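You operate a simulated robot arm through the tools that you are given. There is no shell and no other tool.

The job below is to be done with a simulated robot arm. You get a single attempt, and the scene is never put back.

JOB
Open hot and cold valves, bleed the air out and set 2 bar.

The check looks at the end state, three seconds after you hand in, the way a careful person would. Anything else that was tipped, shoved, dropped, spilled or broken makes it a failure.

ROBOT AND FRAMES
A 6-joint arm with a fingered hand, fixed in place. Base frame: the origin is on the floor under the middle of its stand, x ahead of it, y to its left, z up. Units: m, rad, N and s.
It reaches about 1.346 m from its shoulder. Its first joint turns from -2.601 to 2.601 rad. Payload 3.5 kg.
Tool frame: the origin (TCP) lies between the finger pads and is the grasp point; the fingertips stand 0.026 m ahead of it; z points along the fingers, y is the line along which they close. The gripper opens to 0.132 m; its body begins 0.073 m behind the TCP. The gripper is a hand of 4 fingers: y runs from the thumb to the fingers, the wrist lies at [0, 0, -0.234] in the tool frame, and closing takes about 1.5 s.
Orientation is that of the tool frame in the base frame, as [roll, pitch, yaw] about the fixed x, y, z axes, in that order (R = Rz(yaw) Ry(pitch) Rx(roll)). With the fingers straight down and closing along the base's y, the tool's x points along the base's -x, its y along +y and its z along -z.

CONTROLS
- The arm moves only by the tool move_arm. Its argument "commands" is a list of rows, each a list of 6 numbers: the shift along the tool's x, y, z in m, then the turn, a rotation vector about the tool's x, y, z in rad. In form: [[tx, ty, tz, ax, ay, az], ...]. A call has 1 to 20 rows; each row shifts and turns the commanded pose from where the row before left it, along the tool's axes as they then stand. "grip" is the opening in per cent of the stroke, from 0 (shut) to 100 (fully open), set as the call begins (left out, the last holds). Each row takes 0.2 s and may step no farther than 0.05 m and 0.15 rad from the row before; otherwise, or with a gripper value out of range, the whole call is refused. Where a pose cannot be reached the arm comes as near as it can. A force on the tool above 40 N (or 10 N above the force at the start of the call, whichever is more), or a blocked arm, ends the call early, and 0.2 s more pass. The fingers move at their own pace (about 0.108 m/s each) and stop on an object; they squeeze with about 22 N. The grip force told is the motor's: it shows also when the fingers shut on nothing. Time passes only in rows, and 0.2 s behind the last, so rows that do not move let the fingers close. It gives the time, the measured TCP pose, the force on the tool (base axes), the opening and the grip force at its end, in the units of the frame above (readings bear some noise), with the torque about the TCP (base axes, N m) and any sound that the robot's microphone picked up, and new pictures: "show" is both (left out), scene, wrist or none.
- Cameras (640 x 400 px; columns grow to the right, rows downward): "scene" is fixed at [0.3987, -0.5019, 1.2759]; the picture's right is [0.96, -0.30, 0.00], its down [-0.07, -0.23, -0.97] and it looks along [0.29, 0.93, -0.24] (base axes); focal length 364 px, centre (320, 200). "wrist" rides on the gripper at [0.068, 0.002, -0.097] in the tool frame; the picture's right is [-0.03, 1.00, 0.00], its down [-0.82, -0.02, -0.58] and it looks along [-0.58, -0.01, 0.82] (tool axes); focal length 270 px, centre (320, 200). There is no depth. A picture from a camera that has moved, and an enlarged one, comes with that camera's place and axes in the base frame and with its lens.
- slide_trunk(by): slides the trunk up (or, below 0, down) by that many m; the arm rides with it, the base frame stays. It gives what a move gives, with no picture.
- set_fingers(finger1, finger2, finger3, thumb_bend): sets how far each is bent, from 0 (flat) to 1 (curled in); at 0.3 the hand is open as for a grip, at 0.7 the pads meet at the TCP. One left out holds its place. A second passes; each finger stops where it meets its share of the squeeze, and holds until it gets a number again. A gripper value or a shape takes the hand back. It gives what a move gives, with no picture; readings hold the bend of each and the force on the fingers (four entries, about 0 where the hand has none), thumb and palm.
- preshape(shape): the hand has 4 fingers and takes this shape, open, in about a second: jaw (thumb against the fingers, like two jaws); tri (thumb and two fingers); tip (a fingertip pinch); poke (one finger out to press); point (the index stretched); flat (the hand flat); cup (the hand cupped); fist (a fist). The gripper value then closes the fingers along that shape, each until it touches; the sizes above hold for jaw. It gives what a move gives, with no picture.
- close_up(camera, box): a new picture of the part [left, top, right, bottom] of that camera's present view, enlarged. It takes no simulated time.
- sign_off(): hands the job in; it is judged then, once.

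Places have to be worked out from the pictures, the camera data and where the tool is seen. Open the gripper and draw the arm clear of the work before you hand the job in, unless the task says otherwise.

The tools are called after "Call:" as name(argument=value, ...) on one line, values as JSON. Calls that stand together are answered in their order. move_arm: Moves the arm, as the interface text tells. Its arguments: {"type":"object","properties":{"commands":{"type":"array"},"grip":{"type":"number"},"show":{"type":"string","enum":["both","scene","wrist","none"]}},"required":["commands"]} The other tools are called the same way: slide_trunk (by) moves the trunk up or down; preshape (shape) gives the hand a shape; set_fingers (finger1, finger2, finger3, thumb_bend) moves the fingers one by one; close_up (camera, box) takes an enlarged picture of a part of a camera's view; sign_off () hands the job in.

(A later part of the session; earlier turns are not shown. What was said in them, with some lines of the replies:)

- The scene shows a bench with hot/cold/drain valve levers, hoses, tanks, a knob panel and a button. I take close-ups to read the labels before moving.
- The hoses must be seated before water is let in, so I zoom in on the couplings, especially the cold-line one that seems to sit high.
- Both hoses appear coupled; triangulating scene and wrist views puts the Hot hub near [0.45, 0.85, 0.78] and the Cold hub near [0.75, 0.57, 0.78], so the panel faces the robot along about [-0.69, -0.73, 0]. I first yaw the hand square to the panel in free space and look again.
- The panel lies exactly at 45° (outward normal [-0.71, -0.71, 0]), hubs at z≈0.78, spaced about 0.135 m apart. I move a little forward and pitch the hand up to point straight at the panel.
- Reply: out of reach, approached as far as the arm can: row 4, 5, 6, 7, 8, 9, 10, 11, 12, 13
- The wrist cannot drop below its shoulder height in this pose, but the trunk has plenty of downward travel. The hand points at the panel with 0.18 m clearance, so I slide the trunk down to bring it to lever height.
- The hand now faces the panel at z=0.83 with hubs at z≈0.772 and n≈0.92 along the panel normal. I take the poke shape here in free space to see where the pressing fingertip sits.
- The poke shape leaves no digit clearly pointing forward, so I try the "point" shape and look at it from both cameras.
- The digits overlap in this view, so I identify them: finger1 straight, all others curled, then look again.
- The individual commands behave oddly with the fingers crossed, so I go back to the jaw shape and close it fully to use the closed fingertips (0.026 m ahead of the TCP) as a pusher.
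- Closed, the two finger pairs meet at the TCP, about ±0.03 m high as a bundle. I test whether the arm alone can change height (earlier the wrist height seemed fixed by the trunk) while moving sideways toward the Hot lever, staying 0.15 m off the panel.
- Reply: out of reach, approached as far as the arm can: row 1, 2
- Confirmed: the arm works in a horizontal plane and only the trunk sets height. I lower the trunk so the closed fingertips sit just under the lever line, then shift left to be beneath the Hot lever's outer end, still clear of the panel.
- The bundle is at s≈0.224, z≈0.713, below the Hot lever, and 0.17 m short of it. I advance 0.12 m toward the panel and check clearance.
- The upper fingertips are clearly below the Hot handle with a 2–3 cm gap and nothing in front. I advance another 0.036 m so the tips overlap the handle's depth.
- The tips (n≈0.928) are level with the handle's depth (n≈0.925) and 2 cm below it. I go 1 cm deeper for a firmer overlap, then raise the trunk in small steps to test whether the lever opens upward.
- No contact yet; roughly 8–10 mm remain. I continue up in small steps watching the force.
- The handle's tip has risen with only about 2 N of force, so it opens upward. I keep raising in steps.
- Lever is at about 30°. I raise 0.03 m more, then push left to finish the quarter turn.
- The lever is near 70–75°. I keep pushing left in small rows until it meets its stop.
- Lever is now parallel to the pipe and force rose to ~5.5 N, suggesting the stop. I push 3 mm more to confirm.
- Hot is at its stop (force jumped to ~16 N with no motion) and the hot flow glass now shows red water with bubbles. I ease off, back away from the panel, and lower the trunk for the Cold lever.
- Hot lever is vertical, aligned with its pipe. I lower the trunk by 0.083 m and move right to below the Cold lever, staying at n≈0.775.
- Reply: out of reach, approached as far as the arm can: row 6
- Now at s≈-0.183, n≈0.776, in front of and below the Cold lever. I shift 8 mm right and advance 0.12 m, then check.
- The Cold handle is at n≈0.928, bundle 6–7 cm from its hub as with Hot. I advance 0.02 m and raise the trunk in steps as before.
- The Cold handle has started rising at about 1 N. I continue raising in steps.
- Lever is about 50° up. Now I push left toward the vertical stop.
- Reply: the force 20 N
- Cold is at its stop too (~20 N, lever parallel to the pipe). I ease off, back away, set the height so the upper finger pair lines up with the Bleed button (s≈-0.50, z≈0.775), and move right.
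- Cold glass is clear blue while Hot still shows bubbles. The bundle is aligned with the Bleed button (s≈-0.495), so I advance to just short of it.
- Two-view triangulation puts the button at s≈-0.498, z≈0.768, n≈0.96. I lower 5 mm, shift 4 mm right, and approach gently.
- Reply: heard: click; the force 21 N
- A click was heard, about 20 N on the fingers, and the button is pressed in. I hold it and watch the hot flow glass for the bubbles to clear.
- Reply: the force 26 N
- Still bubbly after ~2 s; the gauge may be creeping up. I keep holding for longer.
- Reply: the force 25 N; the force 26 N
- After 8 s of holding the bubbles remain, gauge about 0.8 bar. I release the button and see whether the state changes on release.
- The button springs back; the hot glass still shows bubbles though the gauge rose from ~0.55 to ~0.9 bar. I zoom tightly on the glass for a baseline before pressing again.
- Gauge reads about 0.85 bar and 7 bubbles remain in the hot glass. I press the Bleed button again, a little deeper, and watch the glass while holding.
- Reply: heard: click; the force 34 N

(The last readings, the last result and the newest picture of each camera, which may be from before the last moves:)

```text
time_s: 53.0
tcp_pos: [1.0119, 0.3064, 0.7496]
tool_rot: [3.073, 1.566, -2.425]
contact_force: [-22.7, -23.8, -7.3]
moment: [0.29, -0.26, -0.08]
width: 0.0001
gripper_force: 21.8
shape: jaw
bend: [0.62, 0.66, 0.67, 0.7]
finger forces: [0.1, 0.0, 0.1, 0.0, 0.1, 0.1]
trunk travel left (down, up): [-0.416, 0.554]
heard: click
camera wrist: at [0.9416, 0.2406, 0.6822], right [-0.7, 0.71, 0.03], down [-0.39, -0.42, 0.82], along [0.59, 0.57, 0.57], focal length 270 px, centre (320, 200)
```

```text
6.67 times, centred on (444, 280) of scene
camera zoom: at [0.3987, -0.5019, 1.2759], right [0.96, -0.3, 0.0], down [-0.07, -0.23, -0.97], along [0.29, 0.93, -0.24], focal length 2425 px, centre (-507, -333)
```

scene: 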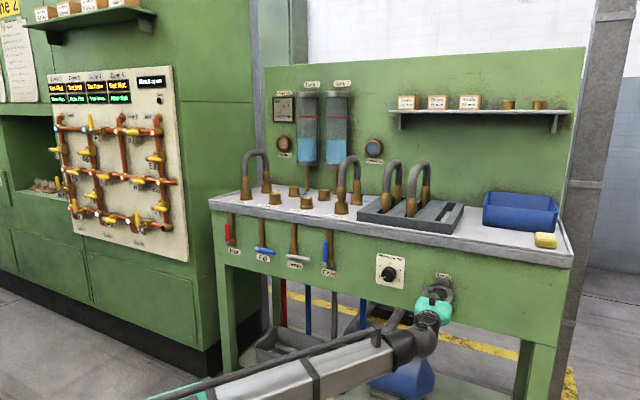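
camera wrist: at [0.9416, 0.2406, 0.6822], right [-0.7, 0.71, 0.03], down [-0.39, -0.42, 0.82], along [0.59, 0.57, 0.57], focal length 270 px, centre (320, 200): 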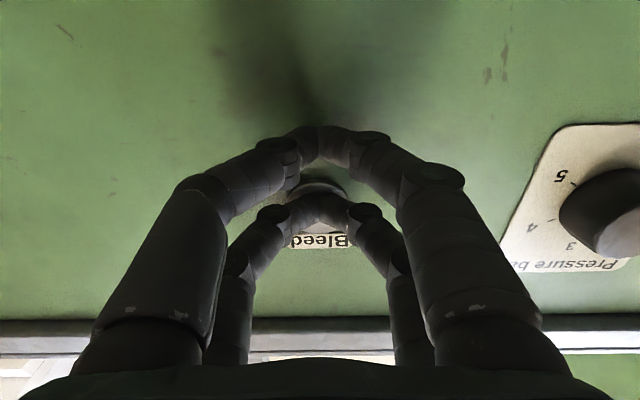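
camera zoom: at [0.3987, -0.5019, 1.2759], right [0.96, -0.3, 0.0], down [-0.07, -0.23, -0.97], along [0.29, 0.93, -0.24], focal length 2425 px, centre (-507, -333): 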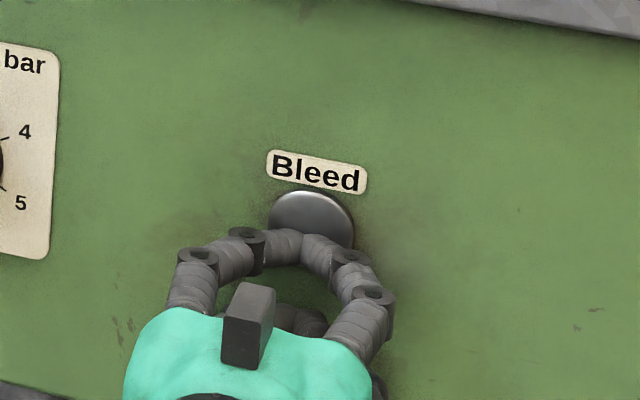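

Pressed fully in this time, and the gauge has risen to about 1 bar. I hold longer and see whether the bubbles thin out.

Call:
move_arm(commands=[[0, 0, 0, 0, 0, 0], [0, 0, 0, 0, 0, 0], [0, 0, 0, 0, 0, 0], [0, 0, 0, 0, 0, 0], [0, 0, 0, 0, 0, 0], [0, 0, 0, 0, 0, 0], [0, 0, 0, 0, 0, 0], [0, 0, 0, 0, 0, 0], [0, 0, 0, 0, 0, 0], [0, 0, 0, 0, 0, 0]], show="none")

Call:
close_up(camera="scene", box=[272, 132, 296, 156])

Call:
close_up(camera="scene", box=[268, 92, 302, 126])

```text
time_s: 55.2
tcp_pos: [1.0116, 0.3082, 0.751]
tool_rot: [3.039, 1.565, -2.463]
contact_force: [-20.7, -25.1, -7.6]
moment: [0.33, -0.22, -0.12]
width: 0.0
gripper_force: 21.5
shape: jaw
bend: [0.62, 0.66, 0.67, 0.7]
finger forces: [0.1, 0.1, 0.0, 0.0, 0.0, 0.1]
trunk travel left (down, up): [-0.416, 0.554]
```

```text
16.00 times, centred on (284, 144) of scene
camera zoom: at [0.3987, -0.5019, 1.2759], right [0.96, -0.3, 0.0], down [-0.07, -0.23, -0.97], along [0.29, 0.93, -0.24], focal length 5819 px, centre (896, 1096)
```

zoom: 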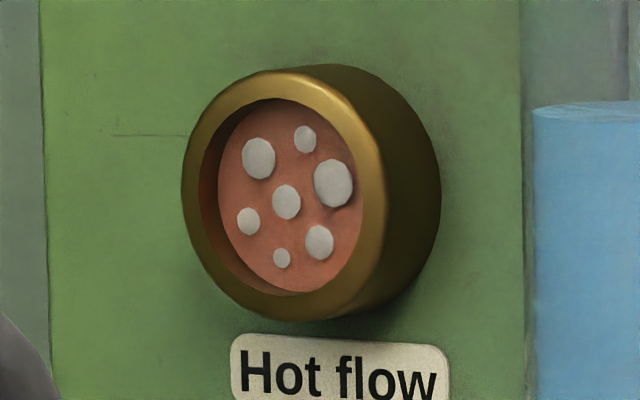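

```text
11.76 times, centred on (285, 109) of scene
camera zoom: at [0.3987, -0.5019, 1.2759], right [0.96, -0.3, 0.0], down [-0.07, -0.23, -0.97], along [0.29, 0.93, -0.24], focal length 4279 px, centre (732, 1271)
```

zoom: 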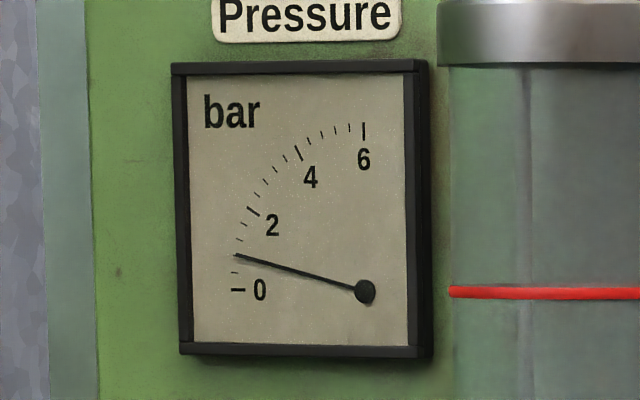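

The gauge ticks are 0.4 bar each: it has gone ~0.4 → 0.6 → 0.8 bar with each press, so every press bleeds a portion. I release and press a third time.

Call:
move_arm(commands=[[0, 0, -0.006, 0, 0, 0], [0, 0, -0.01, 0, 0, 0], [0, 0, -0.01, 0, 0, 0], [0, 0, 0, 0, 0, 0], [0, 0, 0, 0, 0, 0]], show="none")

Call:
move_arm(commands=[[0, 0, 0.01, 0, 0, 0], [0, 0, 0.01, 0, 0, 0], [0, 0, 0.005, 0, 0, 0], [0, 0, 0.001, 0, 0, 0], [0, 0, 0, 0, 0, 0], [0, 0, 0, 0, 0, 0], [0, 0, 0, 0, 0, 0], [0, 0, 0, 0, 0, 0], [0, 0, 0, 0, 0, 0], [0, 0, 0, 0, 0, 0]], show="none")

Call:
close_up(camera="scene", box=[272, 132, 296, 156])

Call:
close_up(camera="scene", box=[268, 92, 302, 126])

Call:
close_up(camera="scene", box=[396, 250, 492, 310])

```text
time_s: 56.4
tcp_pos: [0.9936, 0.2908, 0.7496]
tool_rot: [-3.139, 1.565, -2.356]
contact_force: [1.8, -0.5, 0.2]
moment: [-0.03, 0.0, -0.01]
width: 0.0002
gripper_force: 22.1
shape: jaw
bend: [0.62, 0.65, 0.66, 0.7]
finger forces: [0.1, 0.0, 0.1, 0.0, 0.0, 0.0]
trunk travel left (down, up): [-0.416, 0.554]
```

```text
time_s: 58.6
tcp_pos: [1.0119, 0.3075, 0.7506]
tool_rot: [3.117, 1.567, -2.382]
contact_force: [-25.2, -23.2, -8.4]
moment: [0.31, -0.38, 0.06]
width: 0.0
gripper_force: 22.2
shape: jaw
bend: [0.62, 0.67, 0.67, 0.7]
finger forces: [0.1, 0.0, 0.0, 0.0, 0.0, 0.0]
trunk travel left (down, up): [-0.416, 0.554]
heard: click
```

```text
16.00 times, centred on (284, 144) of scene
camera zoom: at [0.3987, -0.5019, 1.2759], right [0.96, -0.3, 0.0], down [-0.07, -0.23, -0.97], along [0.29, 0.93, -0.24], focal length 5819 px, centre (896, 1096)
```

zoom: 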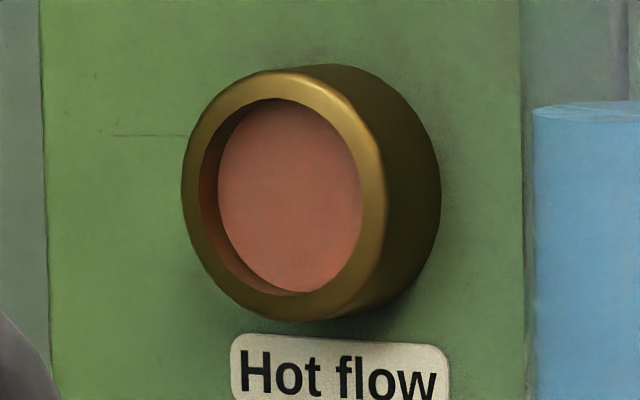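

```text
11.76 times, centred on (285, 109) of scene
camera zoom: at [0.3987, -0.5019, 1.2759], right [0.96, -0.3, 0.0], down [-0.07, -0.23, -0.97], along [0.29, 0.93, -0.24], focal length 4279 px, centre (732, 1271)
```

zoom: 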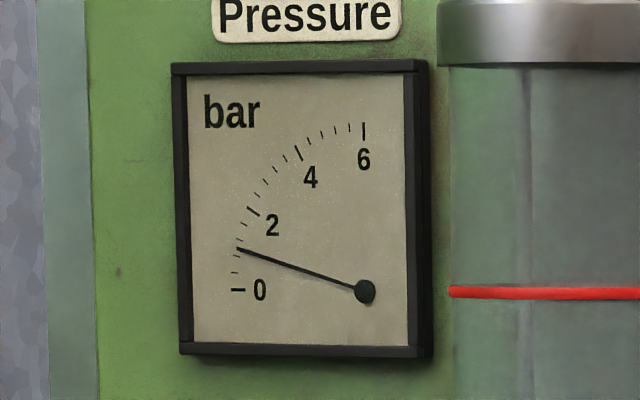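

```text
6.67 times, centred on (444, 280) of scene
camera zoom: at [0.3987, -0.5019, 1.2759], right [0.96, -0.3, 0.0], down [-0.07, -0.23, -0.97], along [0.29, 0.93, -0.24], focal length 2425 px, centre (-507, -333)
```

zoom: 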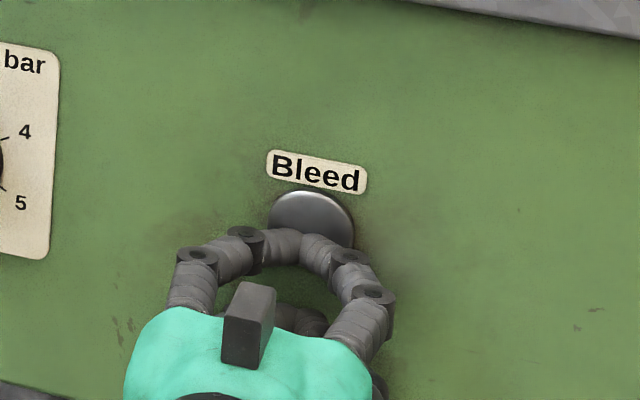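

The third press cleared the bubbles and the gauge reads 1.0 bar (matching the knob at 1). I back off from the button, raise to knob height and move left in front of the pressure knob, opening the hand.

Call:
move_arm(commands=[[0, 0, -0.006, 0, 0, 0], [0, 0, -0.01, 0, 0, 0], [0, 0, -0.045, 0, 0, 0], [0, 0, -0.045, 0, 0, 0]], show="none")

Call:
slide_trunk(by=0.025)

Call:
move_arm(commands=[[0, 0.04, 0, 0, 0, 0], [0, 0.04, 0, 0, 0, 0], [0, 0.04, 0, 0, 0, 0], [0, 0.04, 0, 0, 0, 0], [0, 0, 0, 0, 0, 0], [0, 0, 0, 0, 0, 0]], grip=100, show="both")

Call:
close_up(camera="wrist", box=[220, 50, 420, 175])

Call:
close_up(camera="scene", box=[268, 92, 302, 156])

```text
time_s: 59.6
tcp_pos: [0.9353, 0.2332, 0.7507]
tool_rot: [3.137, 1.566, -2.361]
contact_force: [-0.3, -0.6, 0.2]
moment: [0.04, -0.01, -0.01]
width: 0.0
gripper_force: 22.3
shape: jaw
bend: [0.62, 0.66, 0.66, 0.7]
finger forces: [0.0, 0.0, 0.0, 0.0, 0.0, 0.0]
trunk travel left (down, up): [-0.416, 0.554]
```

```text
time_s: 60.3
tcp_pos: [0.9347, 0.2324, 0.7749]
tool_rot: [3.139, 1.565, -2.362]
contact_force: [0.0, 0.2, 0.2]
moment: [-0.02, -0.02, 0.03]
width: 0.0
gripper_force: 22.0
shape: jaw
bend: [0.62, 0.66, 0.66, 0.7]
finger forces: [0.0, 0.0, 0.0, 0.1, 0.0, 0.1]
trunk travel left (down, up): [-0.441, 0.529]
```

```text
time_s: 61.7
tcp_pos: [0.8215, 0.3508, 0.774]
tool_rot: [-3.141, 1.566, -2.357]
contact_force: [-0.3, -0.2, 1.1]
moment: [-0.01, 0.03, 0.02]
width: 0.1319
gripper_force: 0.1
shape: jaw
bend: [0.3, 0.3, 0.3, 0.3]
finger forces: [0.0, 0.0, 0.0, 0.0, 0.1, 0.0]
trunk travel left (down, up): [-0.441, 0.529]
camera wrist: at [0.7514, 0.2836, 0.7064], right [-0.71, 0.71, 0.03], down [-0.39, -0.42, 0.82], along [0.59, 0.57, 0.57], focal length 270 px, centre (320, 200)
```

scene: 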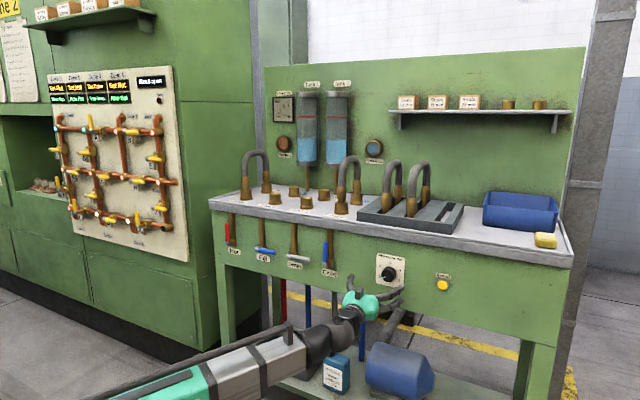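
wrist: 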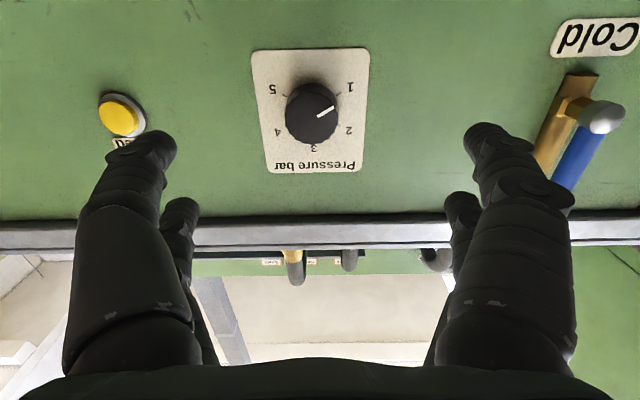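

```text
3.20 times, centred on (320, 112) of wrist
camera zoom: at [0.7514, 0.2836, 0.7064], right [-0.71, 0.71, 0.03], down [-0.39, -0.42, 0.82], along [0.59, 0.57, 0.57], focal length 865 px, centre (320, 480)
```

zoom: 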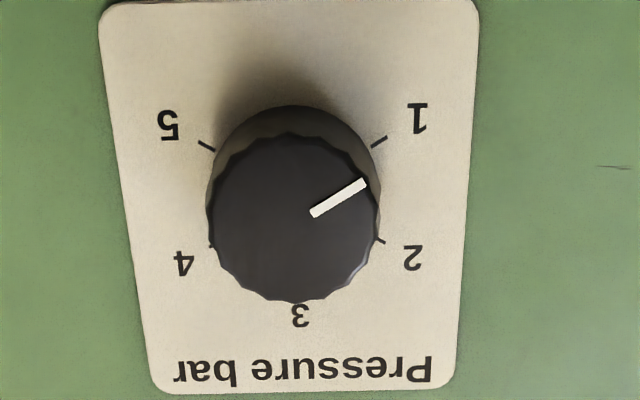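

```text
6.25 times, centred on (285, 124) of scene
camera zoom: at [0.3987, -0.5019, 1.2759], right [0.96, -0.3, 0.0], down [-0.07, -0.23, -0.97], along [0.29, 0.93, -0.24], focal length 2273 px, centre (539, 675)
```

zoom: 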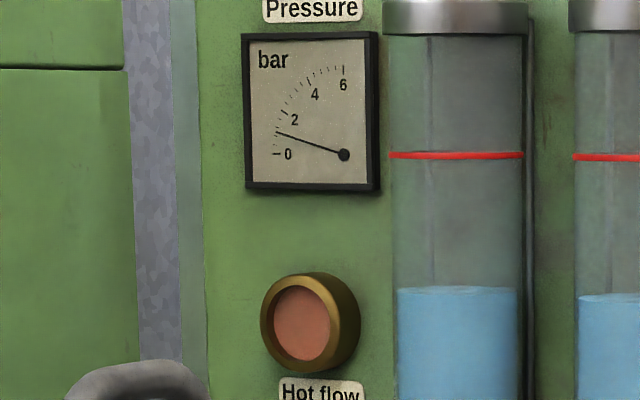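

Clear view: the pointer is at 1, ticks are 60° apart, and the knob axis is at s≈-0.339, z≈0.774. I shift 6 mm right, narrow the fingers to ~7 cm and approach.

Call:
move_arm(commands=[[0, -0.006, 0.02, 0, 0, 0], [0, 0, 0.025, 0, 0, 0], [0, 0, 0.025, 0, 0, 0], [0, 0, 0, 0, 0, 0]], grip=55, show="wrist")

Call:
close_up(camera="scene", box=[340, 240, 436, 300])

```text
time_s: 62.7
tcp_pos: [0.8796, 0.3932, 0.7734]
tool_rot: [-3.127, 1.564, -2.343]
contact_force: [0.4, -0.1, -0.1]
moment: [0.01, -0.03, 0.0]
width: 0.0733
gripper_force: 0.1
shape: jaw
bend: [0.72, 0.72, 0.72, 0.7]
finger forces: [0.0, 0.0, 0.0, 0.0, 0.1, 0.2]
trunk travel left (down, up): [-0.441, 0.529]
camera wrist: at [0.8085, 0.3268, 0.7062], right [-0.71, 0.71, 0.03], down [-0.39, -0.42, 0.82], along [0.59, 0.57, 0.57], focal length 270 px, centre (320, 200)
```

wrist: 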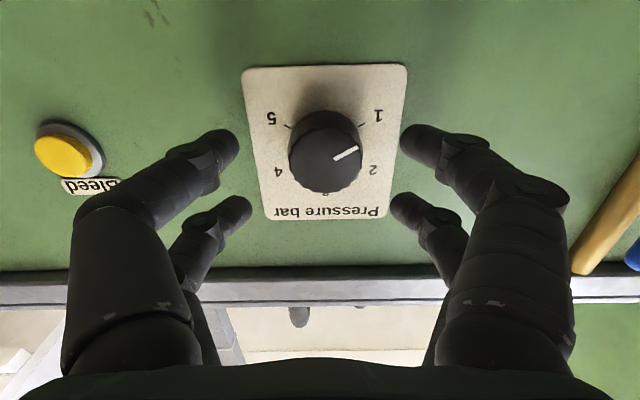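

```text
6.67 times, centred on (388, 270) of scene
camera zoom: at [0.3987, -0.5019, 1.2759], right [0.96, -0.3, 0.0], down [-0.07, -0.23, -0.97], along [0.29, 0.93, -0.24], focal length 2425 px, centre (-133, -267)
```

zoom: 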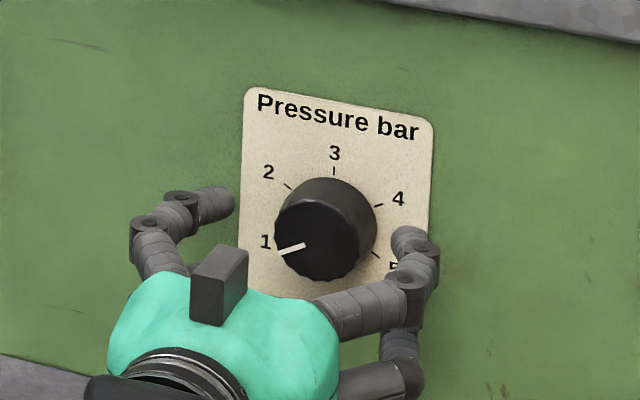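

The knob is centred between the finger pairs (about 4 mm to the left). I correct that and advance another 2.2 cm so the tips overlap the knob.

Call:
move_arm(commands=[[0, 0.004, 0.008, 0, 0, 0], [0, 0, 0.008, 0, 0, 0], [0, 0, 0.007, 0, 0, 0]], show="wrist")

Call:
close_up(camera="scene", box=[340, 240, 436, 300])

```text
time_s: 63.5
tcp_pos: [0.891, 0.4108, 0.7749]
tool_rot: [-3.128, 1.564, -2.346]
contact_force: [-1.0, 0.2, -0.8]
moment: [-0.02, 0.0, -0.01]
width: 0.0732
gripper_force: 0.1
shape: jaw
bend: [0.72, 0.72, 0.72, 0.7]
finger forces: [0.0, 0.0, 0.0, 0.0, 0.0, 0.0]
trunk travel left (down, up): [-0.441, 0.529]
camera wrist: at [0.8202, 0.3438, 0.7062], right [-0.71, 0.71, 0.03], down [-0.39, -0.42, 0.82], along [0.59, 0.57, 0.57], focal length 270 px, centre (320, 200)
```

wrist: 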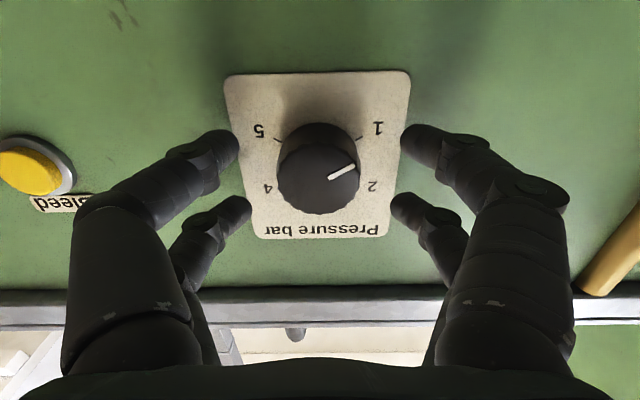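

```text
6.67 times, centred on (388, 270) of scene
camera zoom: at [0.3987, -0.5019, 1.2759], right [0.96, -0.3, 0.0], down [-0.07, -0.23, -0.97], along [0.29, 0.93, -0.24], focal length 2425 px, centre (-133, -267)
```

zoom: 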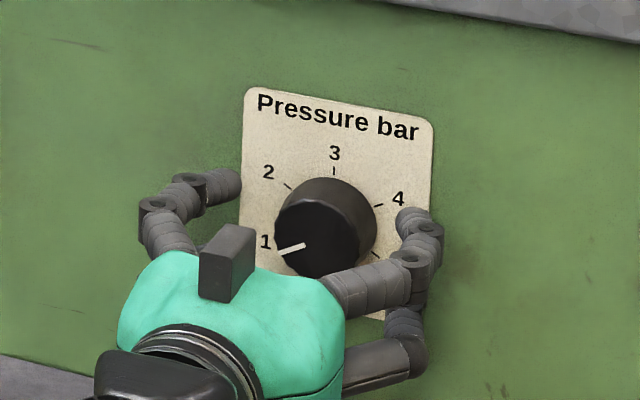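

Aligned laterally; the knob axis is slightly lower than the TCP (≈0.770). I lower the trunk 5 mm, advance 8 mm more (tips to n≈0.954, ~1 cm off the plate), and close on the knob.

Call:
slide_trunk(by=-0.005)

Call:
move_arm(commands=[[0, 0, 0.004, 0, 0, 0], [0, 0, 0.004, 0, 0, 0]], show="none")

Call:
move_arm(commands=[[0, 0, 0, 0, 0, 0], [0, 0, 0, 0, 0, 0], [0, 0, 0, 0, 0, 0], [0, 0, 0, 0, 0, 0], [0, 0, 0, 0, 0, 0]], grip=20, show="wrist")

Call:
close_up(camera="scene", box=[340, 240, 436, 300])

```text
time_s: 64.1
tcp_pos: [0.8915, 0.4109, 0.7694]
tool_rot: [-3.135, 1.564, -2.355]
contact_force: [-0.5, 0.4, 0.1]
moment: [-0.01, 0.0, 0.04]
width: 0.0731
gripper_force: 0.0
shape: jaw
bend: [0.72, 0.72, 0.72, 0.7]
finger forces: [0.0, 0.1, 0.1, 0.0, 0.0, 0.0]
trunk travel left (down, up): [-0.436, 0.534]
```

```text
time_s: 64.7
tcp_pos: [0.8963, 0.4172, 0.7682]
tool_rot: [-3.128, 1.564, -2.345]
contact_force: [-0.8, -0.2, -0.2]
moment: [-0.01, -0.01, 0.02]
width: 0.0731
gripper_force: 0.1
shape: jaw
bend: [0.72, 0.72, 0.72, 0.7]
finger forces: [0.1, 0.1, 0.0, 0.1, 0.1, 0.1]
trunk travel left (down, up): [-0.436, 0.534]
```

```text
time_s: 65.9
tcp_pos: [0.8966, 0.4156, 0.7693]
tool_rot: [-3.139, 1.563, -2.355]
contact_force: [-0.5, -1.6, 0.6]
moment: [0.03, -0.03, 0.02]
width: 0.0277
gripper_force: 0.1
shape: jaw
bend: [0.73, 0.73, 0.72, 0.7]
finger forces: [0.0, 1.5, 1.9, 0.1, 0.1, 0.0]
trunk travel left (down, up): [-0.436, 0.534]
camera wrist: at [0.8263, 0.349, 0.7012], right [-0.71, 0.71, 0.03], down [-0.39, -0.42, 0.82], along [0.59, 0.57, 0.57], focal length 270 px, centre (320, 200)
```

wrist: 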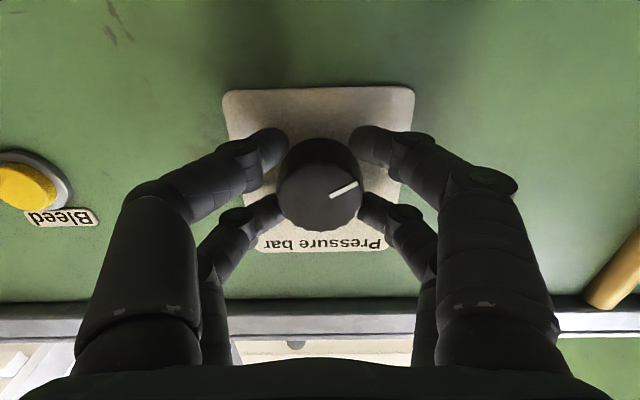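

```text
6.67 times, centred on (388, 270) of scene
camera zoom: at [0.3987, -0.5019, 1.2759], right [0.96, -0.3, 0.0], down [-0.07, -0.23, -0.97], along [0.29, 0.93, -0.24], focal length 2425 px, centre (-133, -267)
```

zoom: 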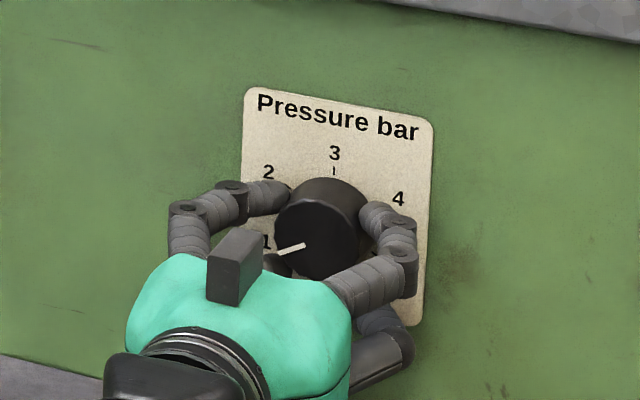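

The fingers lie on both sides of the knob with light contact. I close fully to squeeze it, then check.

Call:
move_arm(commands=[[0, 0, 0, 0, 0, 0], [0, 0, 0, 0, 0, 0], [0, 0, 0, 0, 0, 0], [0, 0, 0, 0, 0, 0]], grip=0, show="wrist")

```text
time_s: 66.9
tcp_pos: [0.8957, 0.4173, 0.7683]
tool_rot: [-3.098, 1.561, -2.313]
contact_force: [-2.2, 5.7, -3.5]
moment: [0.03, 0.1, 0.08]
width: 0.0111
gripper_force: 21.9
shape: jaw
bend: [0.71, 0.73, 0.73, 0.72]
finger forces: [0.0, 22.6, 22.4, 0.1, 0.0, 0.0]
trunk travel left (down, up): [-0.436, 0.534]
camera wrist: at [0.8262, 0.3498, 0.7007], right [-0.71, 0.71, 0.03], down [-0.39, -0.42, 0.82], along [0.59, 0.57, 0.57], focal length 270 px, centre (320, 200)
```

wrist: 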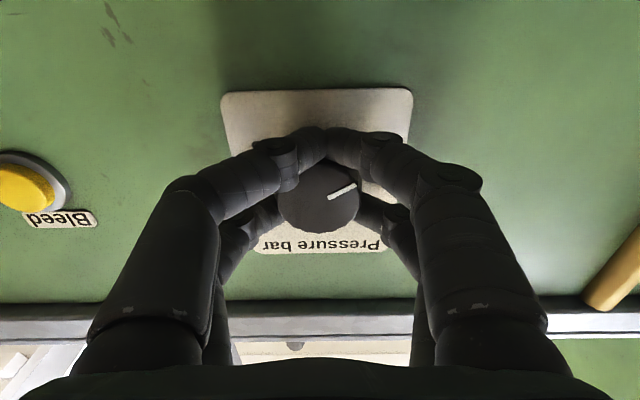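

The lower finger pair slipped under the knob, so the hand is about 7 mm too low; all views agree on knob z≈0.7745, front n≈0.943. I reopen, raise, go 4 mm deeper and close again.

Call:
move_arm(commands=[[0, 0, 0, 0, 0, 0], [0, 0, 0, 0, 0, 0], [0, 0, 0, 0, 0, 0], [0, 0, 0, 0, 0, 0]], grip=55, show="none")

Call:
slide_trunk(by=0.007)

Call:
move_arm(commands=[[0, 0, 0.004, 0, 0, 0], [0, 0, 0, 0, 0, 0], [0, 0, 0, 0, 0, 0], [0, 0, 0, 0, 0, 0], [0, 0, 0, 0, 0, 0]], grip=25, show="wrist")

Call:
close_up(camera="scene", box=[340, 240, 436, 300])

```text
time_s: 67.9
tcp_pos: [0.8976, 0.4158, 0.7695]
tool_rot: [-3.135, 1.564, -2.353]
contact_force: [0.3, 0.0, -0.8]
moment: [-0.02, 0.01, -0.02]
width: 0.0718
gripper_force: 0.0
shape: jaw
bend: [0.72, 0.72, 0.72, 0.7]
finger forces: [0.0, 0.1, 0.1, 0.0, 0.0, 0.0]
trunk travel left (down, up): [-0.436, 0.534]
```

```text
time_s: 68.4
tcp_pos: [0.8969, 0.4161, 0.7762]
tool_rot: [-3.136, 1.564, -2.355]
contact_force: [-0.4, 0.6, -0.3]
moment: [0.03, 0.01, 0.02]
width: 0.0719
gripper_force: 0.1
shape: jaw
bend: [0.72, 0.72, 0.72, 0.7]
finger forces: [0.0, 0.0, 0.0, 0.0, 0.0, 0.0]
trunk travel left (down, up): [-0.443, 0.527]
```

```text
time_s: 69.6
tcp_pos: [0.9013, 0.419, 0.7762]
tool_rot: [-3.136, 1.562, -2.352]
contact_force: [0.2, -0.9, 0.0]
moment: [0.01, 0.01, 0.02]
width: 0.0334
gripper_force: 0.1
shape: jaw
bend: [0.73, 0.73, 0.73, 0.7]
finger forces: [0.0, 0.1, 0.0, 0.1, 0.1, 0.1]
trunk travel left (down, up): [-0.443, 0.527]
camera wrist: at [0.8297, 0.3517, 0.708], right [-0.71, 0.71, 0.03], down [-0.39, -0.42, 0.82], along [0.59, 0.57, 0.57], focal length 270 px, centre (320, 200)
```

wrist: 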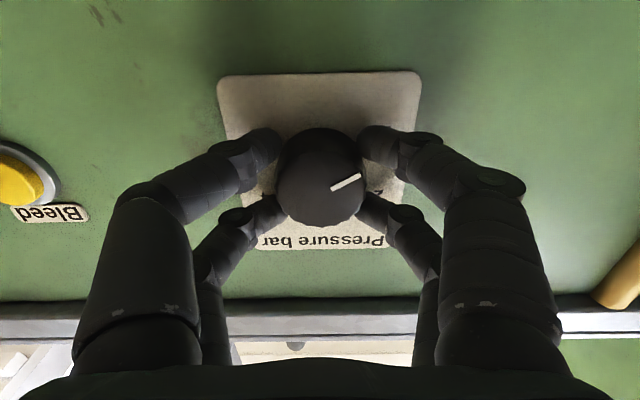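

```text
6.67 times, centred on (388, 270) of scene
camera zoom: at [0.3987, -0.5019, 1.2759], right [0.96, -0.3, 0.0], down [-0.07, -0.23, -0.97], along [0.29, 0.93, -0.24], focal length 2425 px, centre (-133, -267)
```

zoom: 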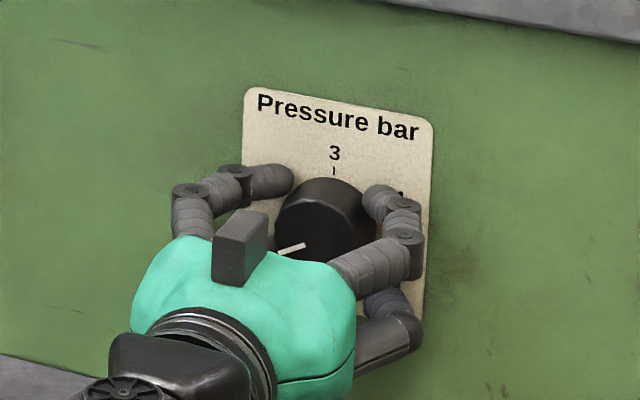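

Fingers are about to touch on both sides at matching height. I close to squeeze the knob and check the grip.

Call:
move_arm(commands=[[0, 0, 0, 0, 0, 0], [0, 0, 0, 0, 0, 0], [0, 0, 0, 0, 0, 0], [0, 0, 0, 0, 0, 0]], grip=0, show="wrist")

Call:
close_up(camera="scene", box=[340, 240, 436, 300])

```text
time_s: 70.6
tcp_pos: [0.901, 0.4181, 0.7739]
tool_rot: [3.134, 1.56, -2.368]
contact_force: [4.2, 3.2, 3.9]
moment: [0.04, -0.06, 0.0]
width: 0.0216
gripper_force: 21.8
shape: jaw
bend: [0.73, 0.73, 0.73, 0.7]
finger forces: [20.4, 19.7, 19.7, 0.1, 16.7, 0.1]
trunk travel left (down, up): [-0.443, 0.527]
camera wrist: at [0.8298, 0.3519, 0.7081], right [-0.71, 0.71, 0.03], down [-0.39, -0.42, 0.82], along [0.59, 0.57, 0.57], focal length 270 px, centre (320, 200)
```

wrist: 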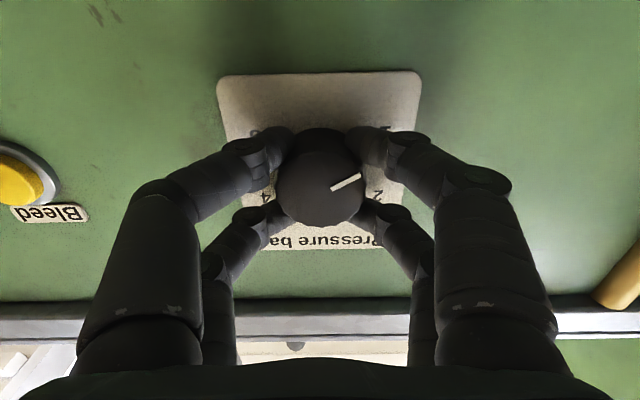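

```text
6.67 times, centred on (388, 270) of scene
camera zoom: at [0.3987, -0.5019, 1.2759], right [0.96, -0.3, 0.0], down [-0.07, -0.23, -0.97], along [0.29, 0.93, -0.24], focal length 2425 px, centre (-133, -267)
```

zoom: 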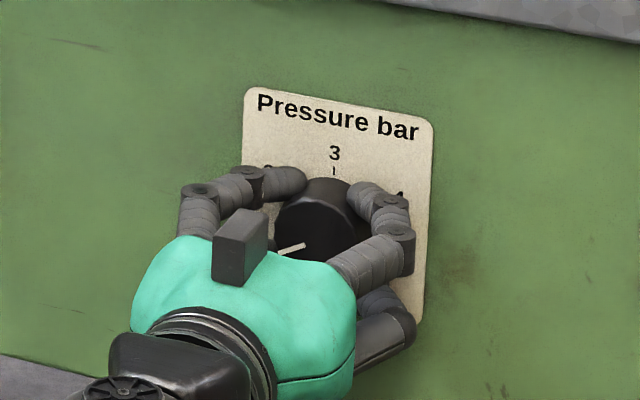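

All four digits hold the knob (~20 N each). I rotate clockwise 0.26 rad first and check that the pointer follows.

Call:
move_arm(commands=[[0, 0, 0, 0, 0, 0.13], [0, 0, 0, 0, 0, 0.13]], show="wrist")

Call:
close_up(camera="scene", box=[340, 240, 436, 300])

```text
time_s: 71.2
tcp_pos: [0.8998, 0.4211, 0.7754]
tool_rot: [1.604, 1.309, 2.383]
contact_force: [8.3, 4.0, 4.0]
moment: [0.07, -0.09, -0.05]
width: 0.0216
gripper_force: 21.5
shape: jaw
bend: [0.73, 0.73, 0.73, 0.7]
finger forces: [20.3, 19.8, 21.1, 0.0, 16.8, 0.0]
trunk travel left (down, up): [-0.443, 0.527]
camera wrist: at [0.8173, 0.3644, 0.7108], right [-0.67, 0.68, 0.28], down [-0.24, -0.57, 0.79], along [0.7, 0.46, 0.55], focal length 270 px, centre (320, 200)
```

wrist: 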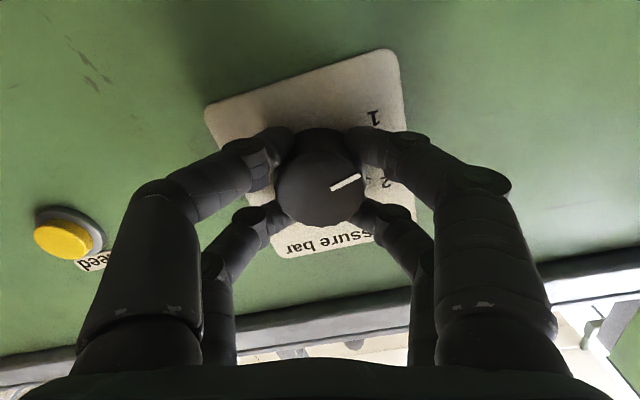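

```text
6.67 times, centred on (388, 270) of scene
camera zoom: at [0.3987, -0.5019, 1.2759], right [0.96, -0.3, 0.0], down [-0.07, -0.23, -0.97], along [0.29, 0.93, -0.24], focal length 2425 px, centre (-133, -267)
```

zoom: 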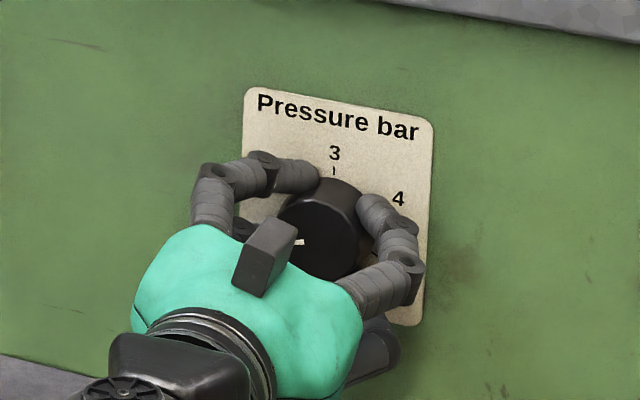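

The pointer follows the hand and heads toward 2. I rotate the remaining 0.787 rad.

Call:
move_arm(commands=[[0, 0, 0, 0, 0, 0.1312], [0, 0, 0, 0, 0, 0.1312], [0, 0, 0, 0, 0, 0.1312], [0, 0, 0, 0, 0, 0.1312], [0, 0, 0, 0, 0, 0.1312], [0, 0, 0, 0, 0, 0.1312], [0, 0, 0, 0, 0, 0]], show="wrist")

Call:
close_up(camera="scene", box=[340, 240, 436, 300])

Call:
close_up(camera="scene", box=[268, 92, 302, 126])

Call:
close_up(camera="wrist", box=[200, 80, 440, 260])

```text
time_s: 72.8
tcp_pos: [0.8997, 0.417, 0.7753]
tool_rot: [1.581, 0.522, 2.358]
contact_force: [11.1, 3.3, 1.9]
moment: [0.04, -0.06, -0.1]
width: 0.0216
gripper_force: 21.9
shape: jaw
bend: [0.73, 0.73, 0.73, 0.7]
finger forces: [20.4, 20.7, 21.0, 0.0, 16.7, 0.0]
trunk travel left (down, up): [-0.443, 0.527]
camera wrist: at [0.7889, 0.3932, 0.7435], right [-0.33, 0.34, 0.88], down [0.1, -0.91, 0.39], along [0.94, 0.22, 0.27], focal length 270 px, centre (320, 200)
```

wrist: 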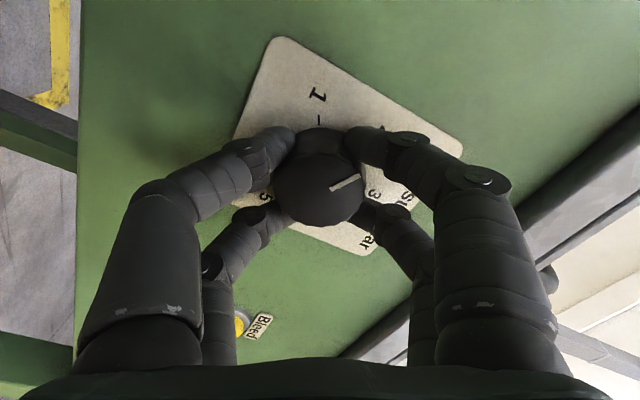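

```text
6.67 times, centred on (388, 270) of scene
camera zoom: at [0.3987, -0.5019, 1.2759], right [0.96, -0.3, 0.0], down [-0.07, -0.23, -0.97], along [0.29, 0.93, -0.24], focal length 2425 px, centre (-133, -267)
```

zoom: 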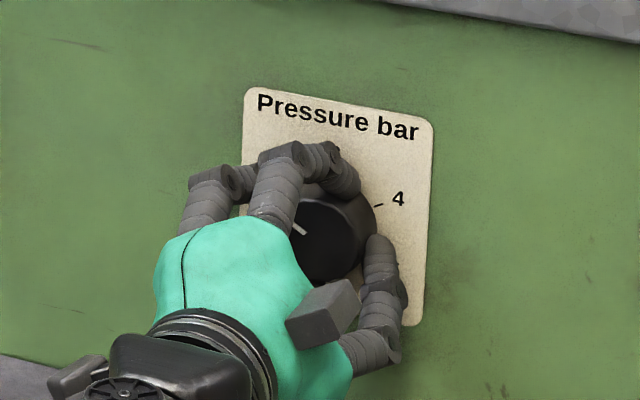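

```text
11.76 times, centred on (285, 109) of scene
camera zoom: at [0.3987, -0.5019, 1.2759], right [0.96, -0.3, 0.0], down [-0.07, -0.23, -0.97], along [0.29, 0.93, -0.24], focal length 4279 px, centre (732, 1271)
```

zoom: 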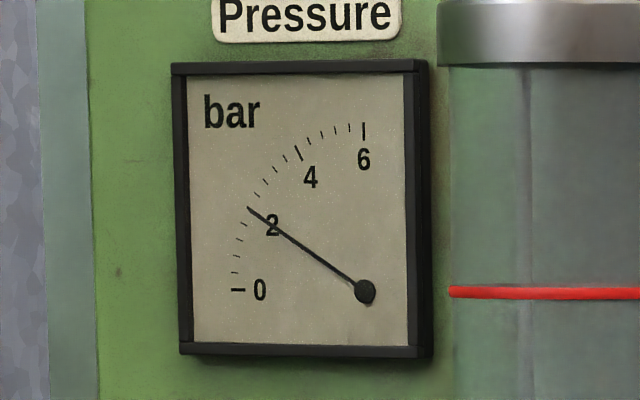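

```text
2.22 times, centred on (320, 170) of wrist
camera zoom: at [0.7889, 0.3932, 0.7435], right [-0.33, 0.34, 0.88], down [0.1, -0.91, 0.39], along [0.94, 0.22, 0.27], focal length 601 px, centre (320, 267)
```

zoom: 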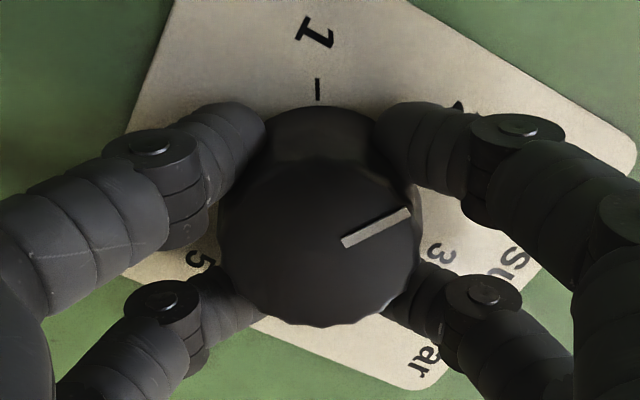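

The gauge now reads 2 bar and the hand has turned exactly 60°. I open the fingers and back straight away from the knob.

Call:
move_arm(commands=[[0, 0, 0, 0, 0, 0], [0, 0, 0, 0, 0, 0], [0, 0, 0, 0, 0, 0], [0, 0, 0, 0, 0, 0], [0, 0, 0, 0, 0, 0]], grip=60, show="none")

Call:
move_arm(commands=[[0, 0, -0.01, 0, 0, 0], [0, 0, -0.02, 0, 0, 0], [0, 0, -0.04, 0, 0, 0], [0, 0, -0.04, 0, 0, 0], [0, 0, -0.04, 0, 0, 0]], show="both")

Call:
close_up(camera="scene", box=[370, 250, 418, 290])

Call:
close_up(camera="scene", box=[268, 92, 302, 126])

Call:
close_up(camera="wrist", box=[200, 40, 440, 220])

```text
time_s: 74.0
tcp_pos: [0.9009, 0.4195, 0.7756]
tool_rot: [1.579, 0.524, 2.358]
contact_force: [0.4, 0.3, -0.5]
moment: [-0.02, -0.03, -0.02]
width: 0.0789
gripper_force: 0.2
shape: jaw
bend: [0.71, 0.71, 0.71, 0.7]
finger forces: [0.0, 0.1, 0.1, 0.0, 0.1, 0.0]
trunk travel left (down, up): [-0.443, 0.527]
```

```text
time_s: 75.2
tcp_pos: [0.7932, 0.3124, 0.7761]
tool_rot: [1.578, 0.523, 2.358]
contact_force: [0.4, 0.4, 0.0]
moment: [0.04, -0.02, 0.01]
width: 0.0791
gripper_force: 0.1
shape: jaw
bend: [0.71, 0.71, 0.71, 0.7]
finger forces: [0.0, 0.1, 0.0, 0.0, 0.0, 0.1]
trunk travel left (down, up): [-0.443, 0.527]
camera wrist: at [0.6822, 0.2866, 0.7439], right [-0.33, 0.34, 0.88], down [0.1, -0.91, 0.39], along [0.94, 0.22, 0.27], focal length 270 px, centre (320, 200)
```

scene: 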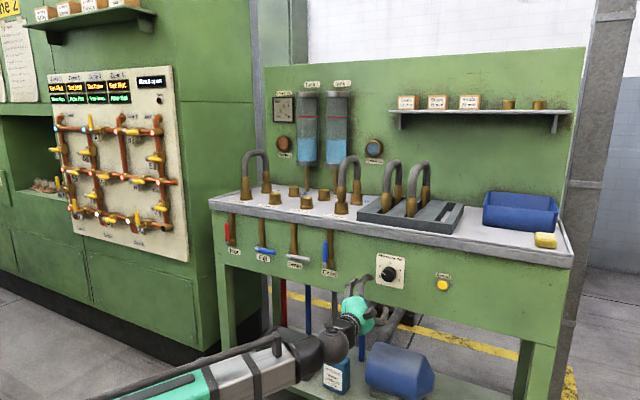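
wrist: 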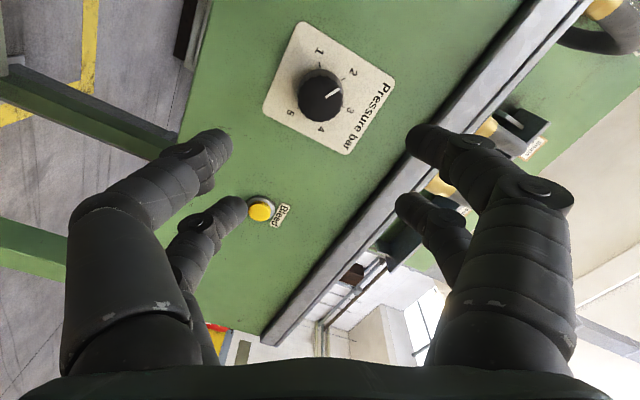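

```text
10.00 times, centred on (394, 270) of scene
camera zoom: at [0.3987, -0.5019, 1.2759], right [0.96, -0.3, 0.0], down [-0.07, -0.23, -0.97], along [0.29, 0.93, -0.24], focal length 3637 px, centre (-420, -500)
```

zoom: 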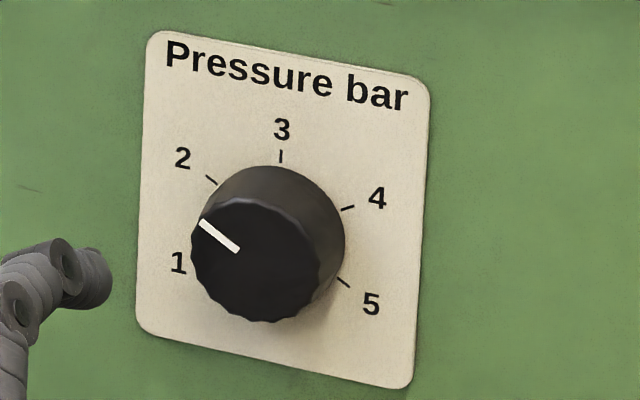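

```text
11.76 times, centred on (285, 109) of scene
camera zoom: at [0.3987, -0.5019, 1.2759], right [0.96, -0.3, 0.0], down [-0.07, -0.23, -0.97], along [0.29, 0.93, -0.24], focal length 4279 px, centre (732, 1271)
```

zoom: 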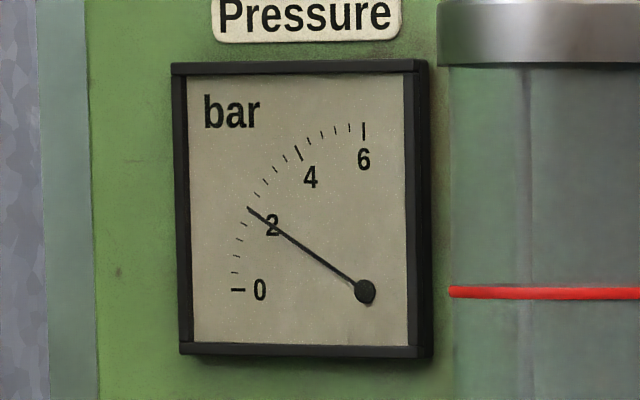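

```text
2.22 times, centred on (320, 130) of wrist
camera zoom: at [0.6822, 0.2866, 0.7439], right [-0.33, 0.34, 0.88], down [0.1, -0.91, 0.39], along [0.94, 0.22, 0.27], focal length 601 px, centre (320, 356)
```

zoom: 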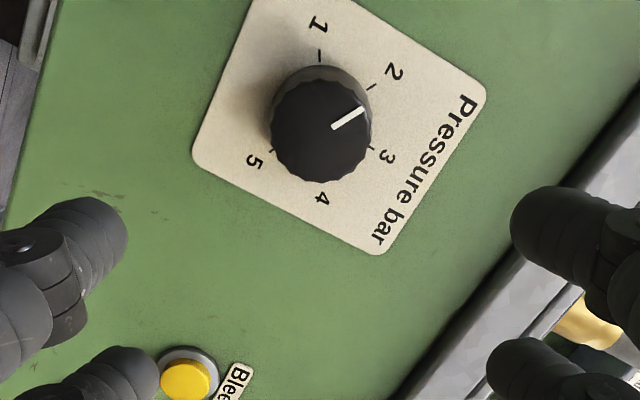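

The pointer sits on 2 (151° vs 150° tick) and the gauge reads 2 bar after release. I open the hand fully, draw further back, and verify everything.

Call:
move_arm(commands=[[0, 0, -0.04, 0, 0, 0], [0, 0, -0.04, 0, 0, 0], [0, 0, -0.04, 0, 0, 0], [0, 0, 0, 0, 0, 0]], grip=100, show="both")

Call:
close_up(camera="scene", box=[200, 180, 360, 280])

Call:
close_up(camera="scene", box=[260, 85, 400, 172])

Call:
close_up(camera="scene", box=[340, 220, 500, 320])

Call:
close_up(camera="scene", box=[230, 140, 470, 290])

```text
time_s: 76.2
tcp_pos: [0.7072, 0.2274, 0.7762]
tool_rot: [1.576, 0.523, 2.355]
contact_force: [0.0, 0.0, 0.1]
moment: [0.03, 0.01, 0.02]
width: 0.132
gripper_force: 0.1
shape: jaw
bend: [0.3, 0.3, 0.3, 0.3]
finger forces: [0.0, 0.0, 0.1, 0.0, 0.0, 0.0]
trunk travel left (down, up): [-0.443, 0.527]
camera wrist: at [0.5959, 0.2014, 0.7443], right [-0.33, 0.34, 0.88], down [0.1, -0.91, 0.39], along [0.94, 0.22, 0.27], focal length 270 px, centre (320, 200)
```

scene: 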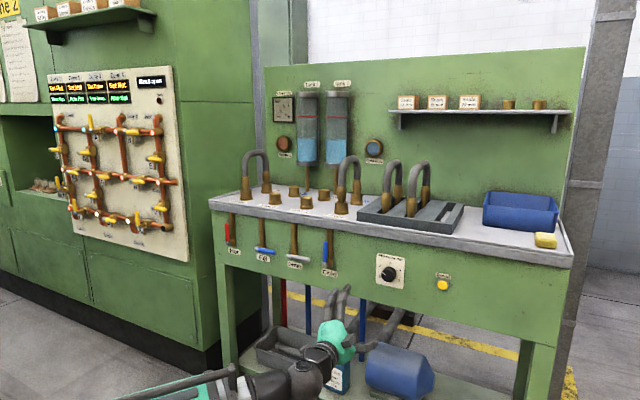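
wrist: 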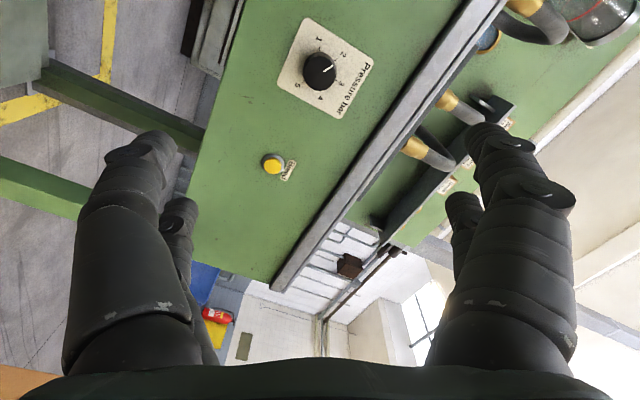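

```text
4.00 times, centred on (280, 230) of scene
camera zoom: at [0.3987, -0.5019, 1.2759], right [0.96, -0.3, 0.0], down [-0.07, -0.23, -0.97], along [0.29, 0.93, -0.24], focal length 1455 px, centre (480, 80)
```

zoom: 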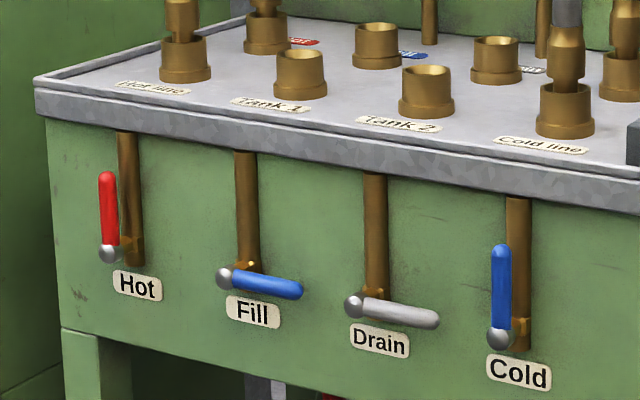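

```text
4.57 times, centred on (330, 128) of scene
camera zoom: at [0.3987, -0.5019, 1.2759], right [0.96, -0.3, 0.0], down [-0.07, -0.23, -0.97], along [0.29, 0.93, -0.24], focal length 1663 px, centre (274, 527)
```

zoom: 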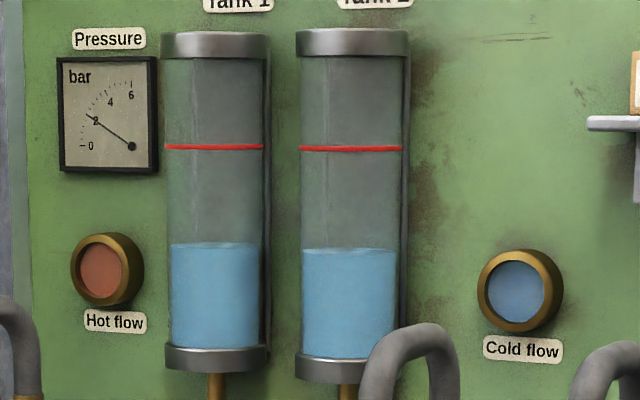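

```text
4.00 times, centred on (420, 270) of scene
camera zoom: at [0.3987, -0.5019, 1.2759], right [0.96, -0.3, 0.0], down [-0.07, -0.23, -0.97], along [0.29, 0.93, -0.24], focal length 1455 px, centre (-80, -80)
```

zoom: 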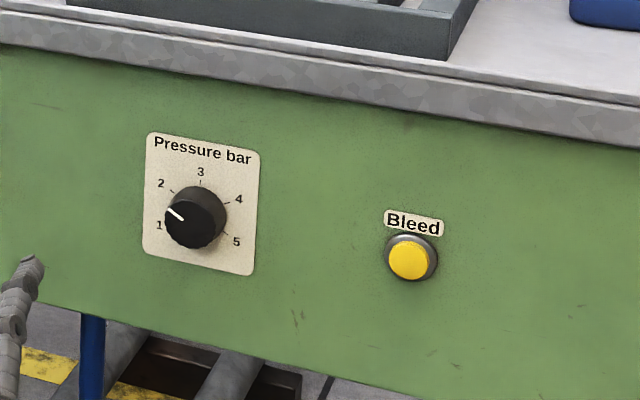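

```text
2.67 times, centred on (350, 215) of scene
camera zoom: at [0.3987, -0.5019, 1.2759], right [0.96, -0.3, 0.0], down [-0.07, -0.23, -0.97], along [0.29, 0.93, -0.24], focal length 970 px, centre (240, 160)
```

zoom: 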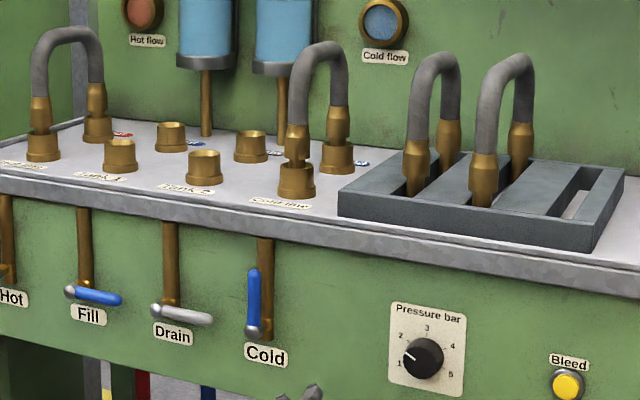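

Everything checks out: Hot and Cold levers are vertical against their stops, and Fill and Drain have not moved. Both flow glasses are clear, the Bleed button is released and the gauge reads 2 bar. The hand is open and about 0.3 m clear of the panel, so I hand the job in.

Call:
sign_off()

```text
The job is handed in.
```

The hot and cold valves are open, the air is bled out and the pressure is set to 2 bar. I've handed the job in; it gave no verdict back.

- **Valves:** the Hot and Cold levers are vertical and hard against their stops. I left Fill and Drain as they were.
- **Bleed:** it took three presses of the Bleed button. The hot flow glass is now clear of bubbles, and the cold glass never showed any. The button has sprung back out.
- **Pressure:** the knob points at 2, and the gauge stayed at 2 bar after I let go of the knob.

On my first try at gripping the knob, the lower fingers slipped under it. I reopened the hand, raised it and gripped again. I saw nothing knocked, spilled or moved. The hand is open and about 0.3 m clear of the panel.
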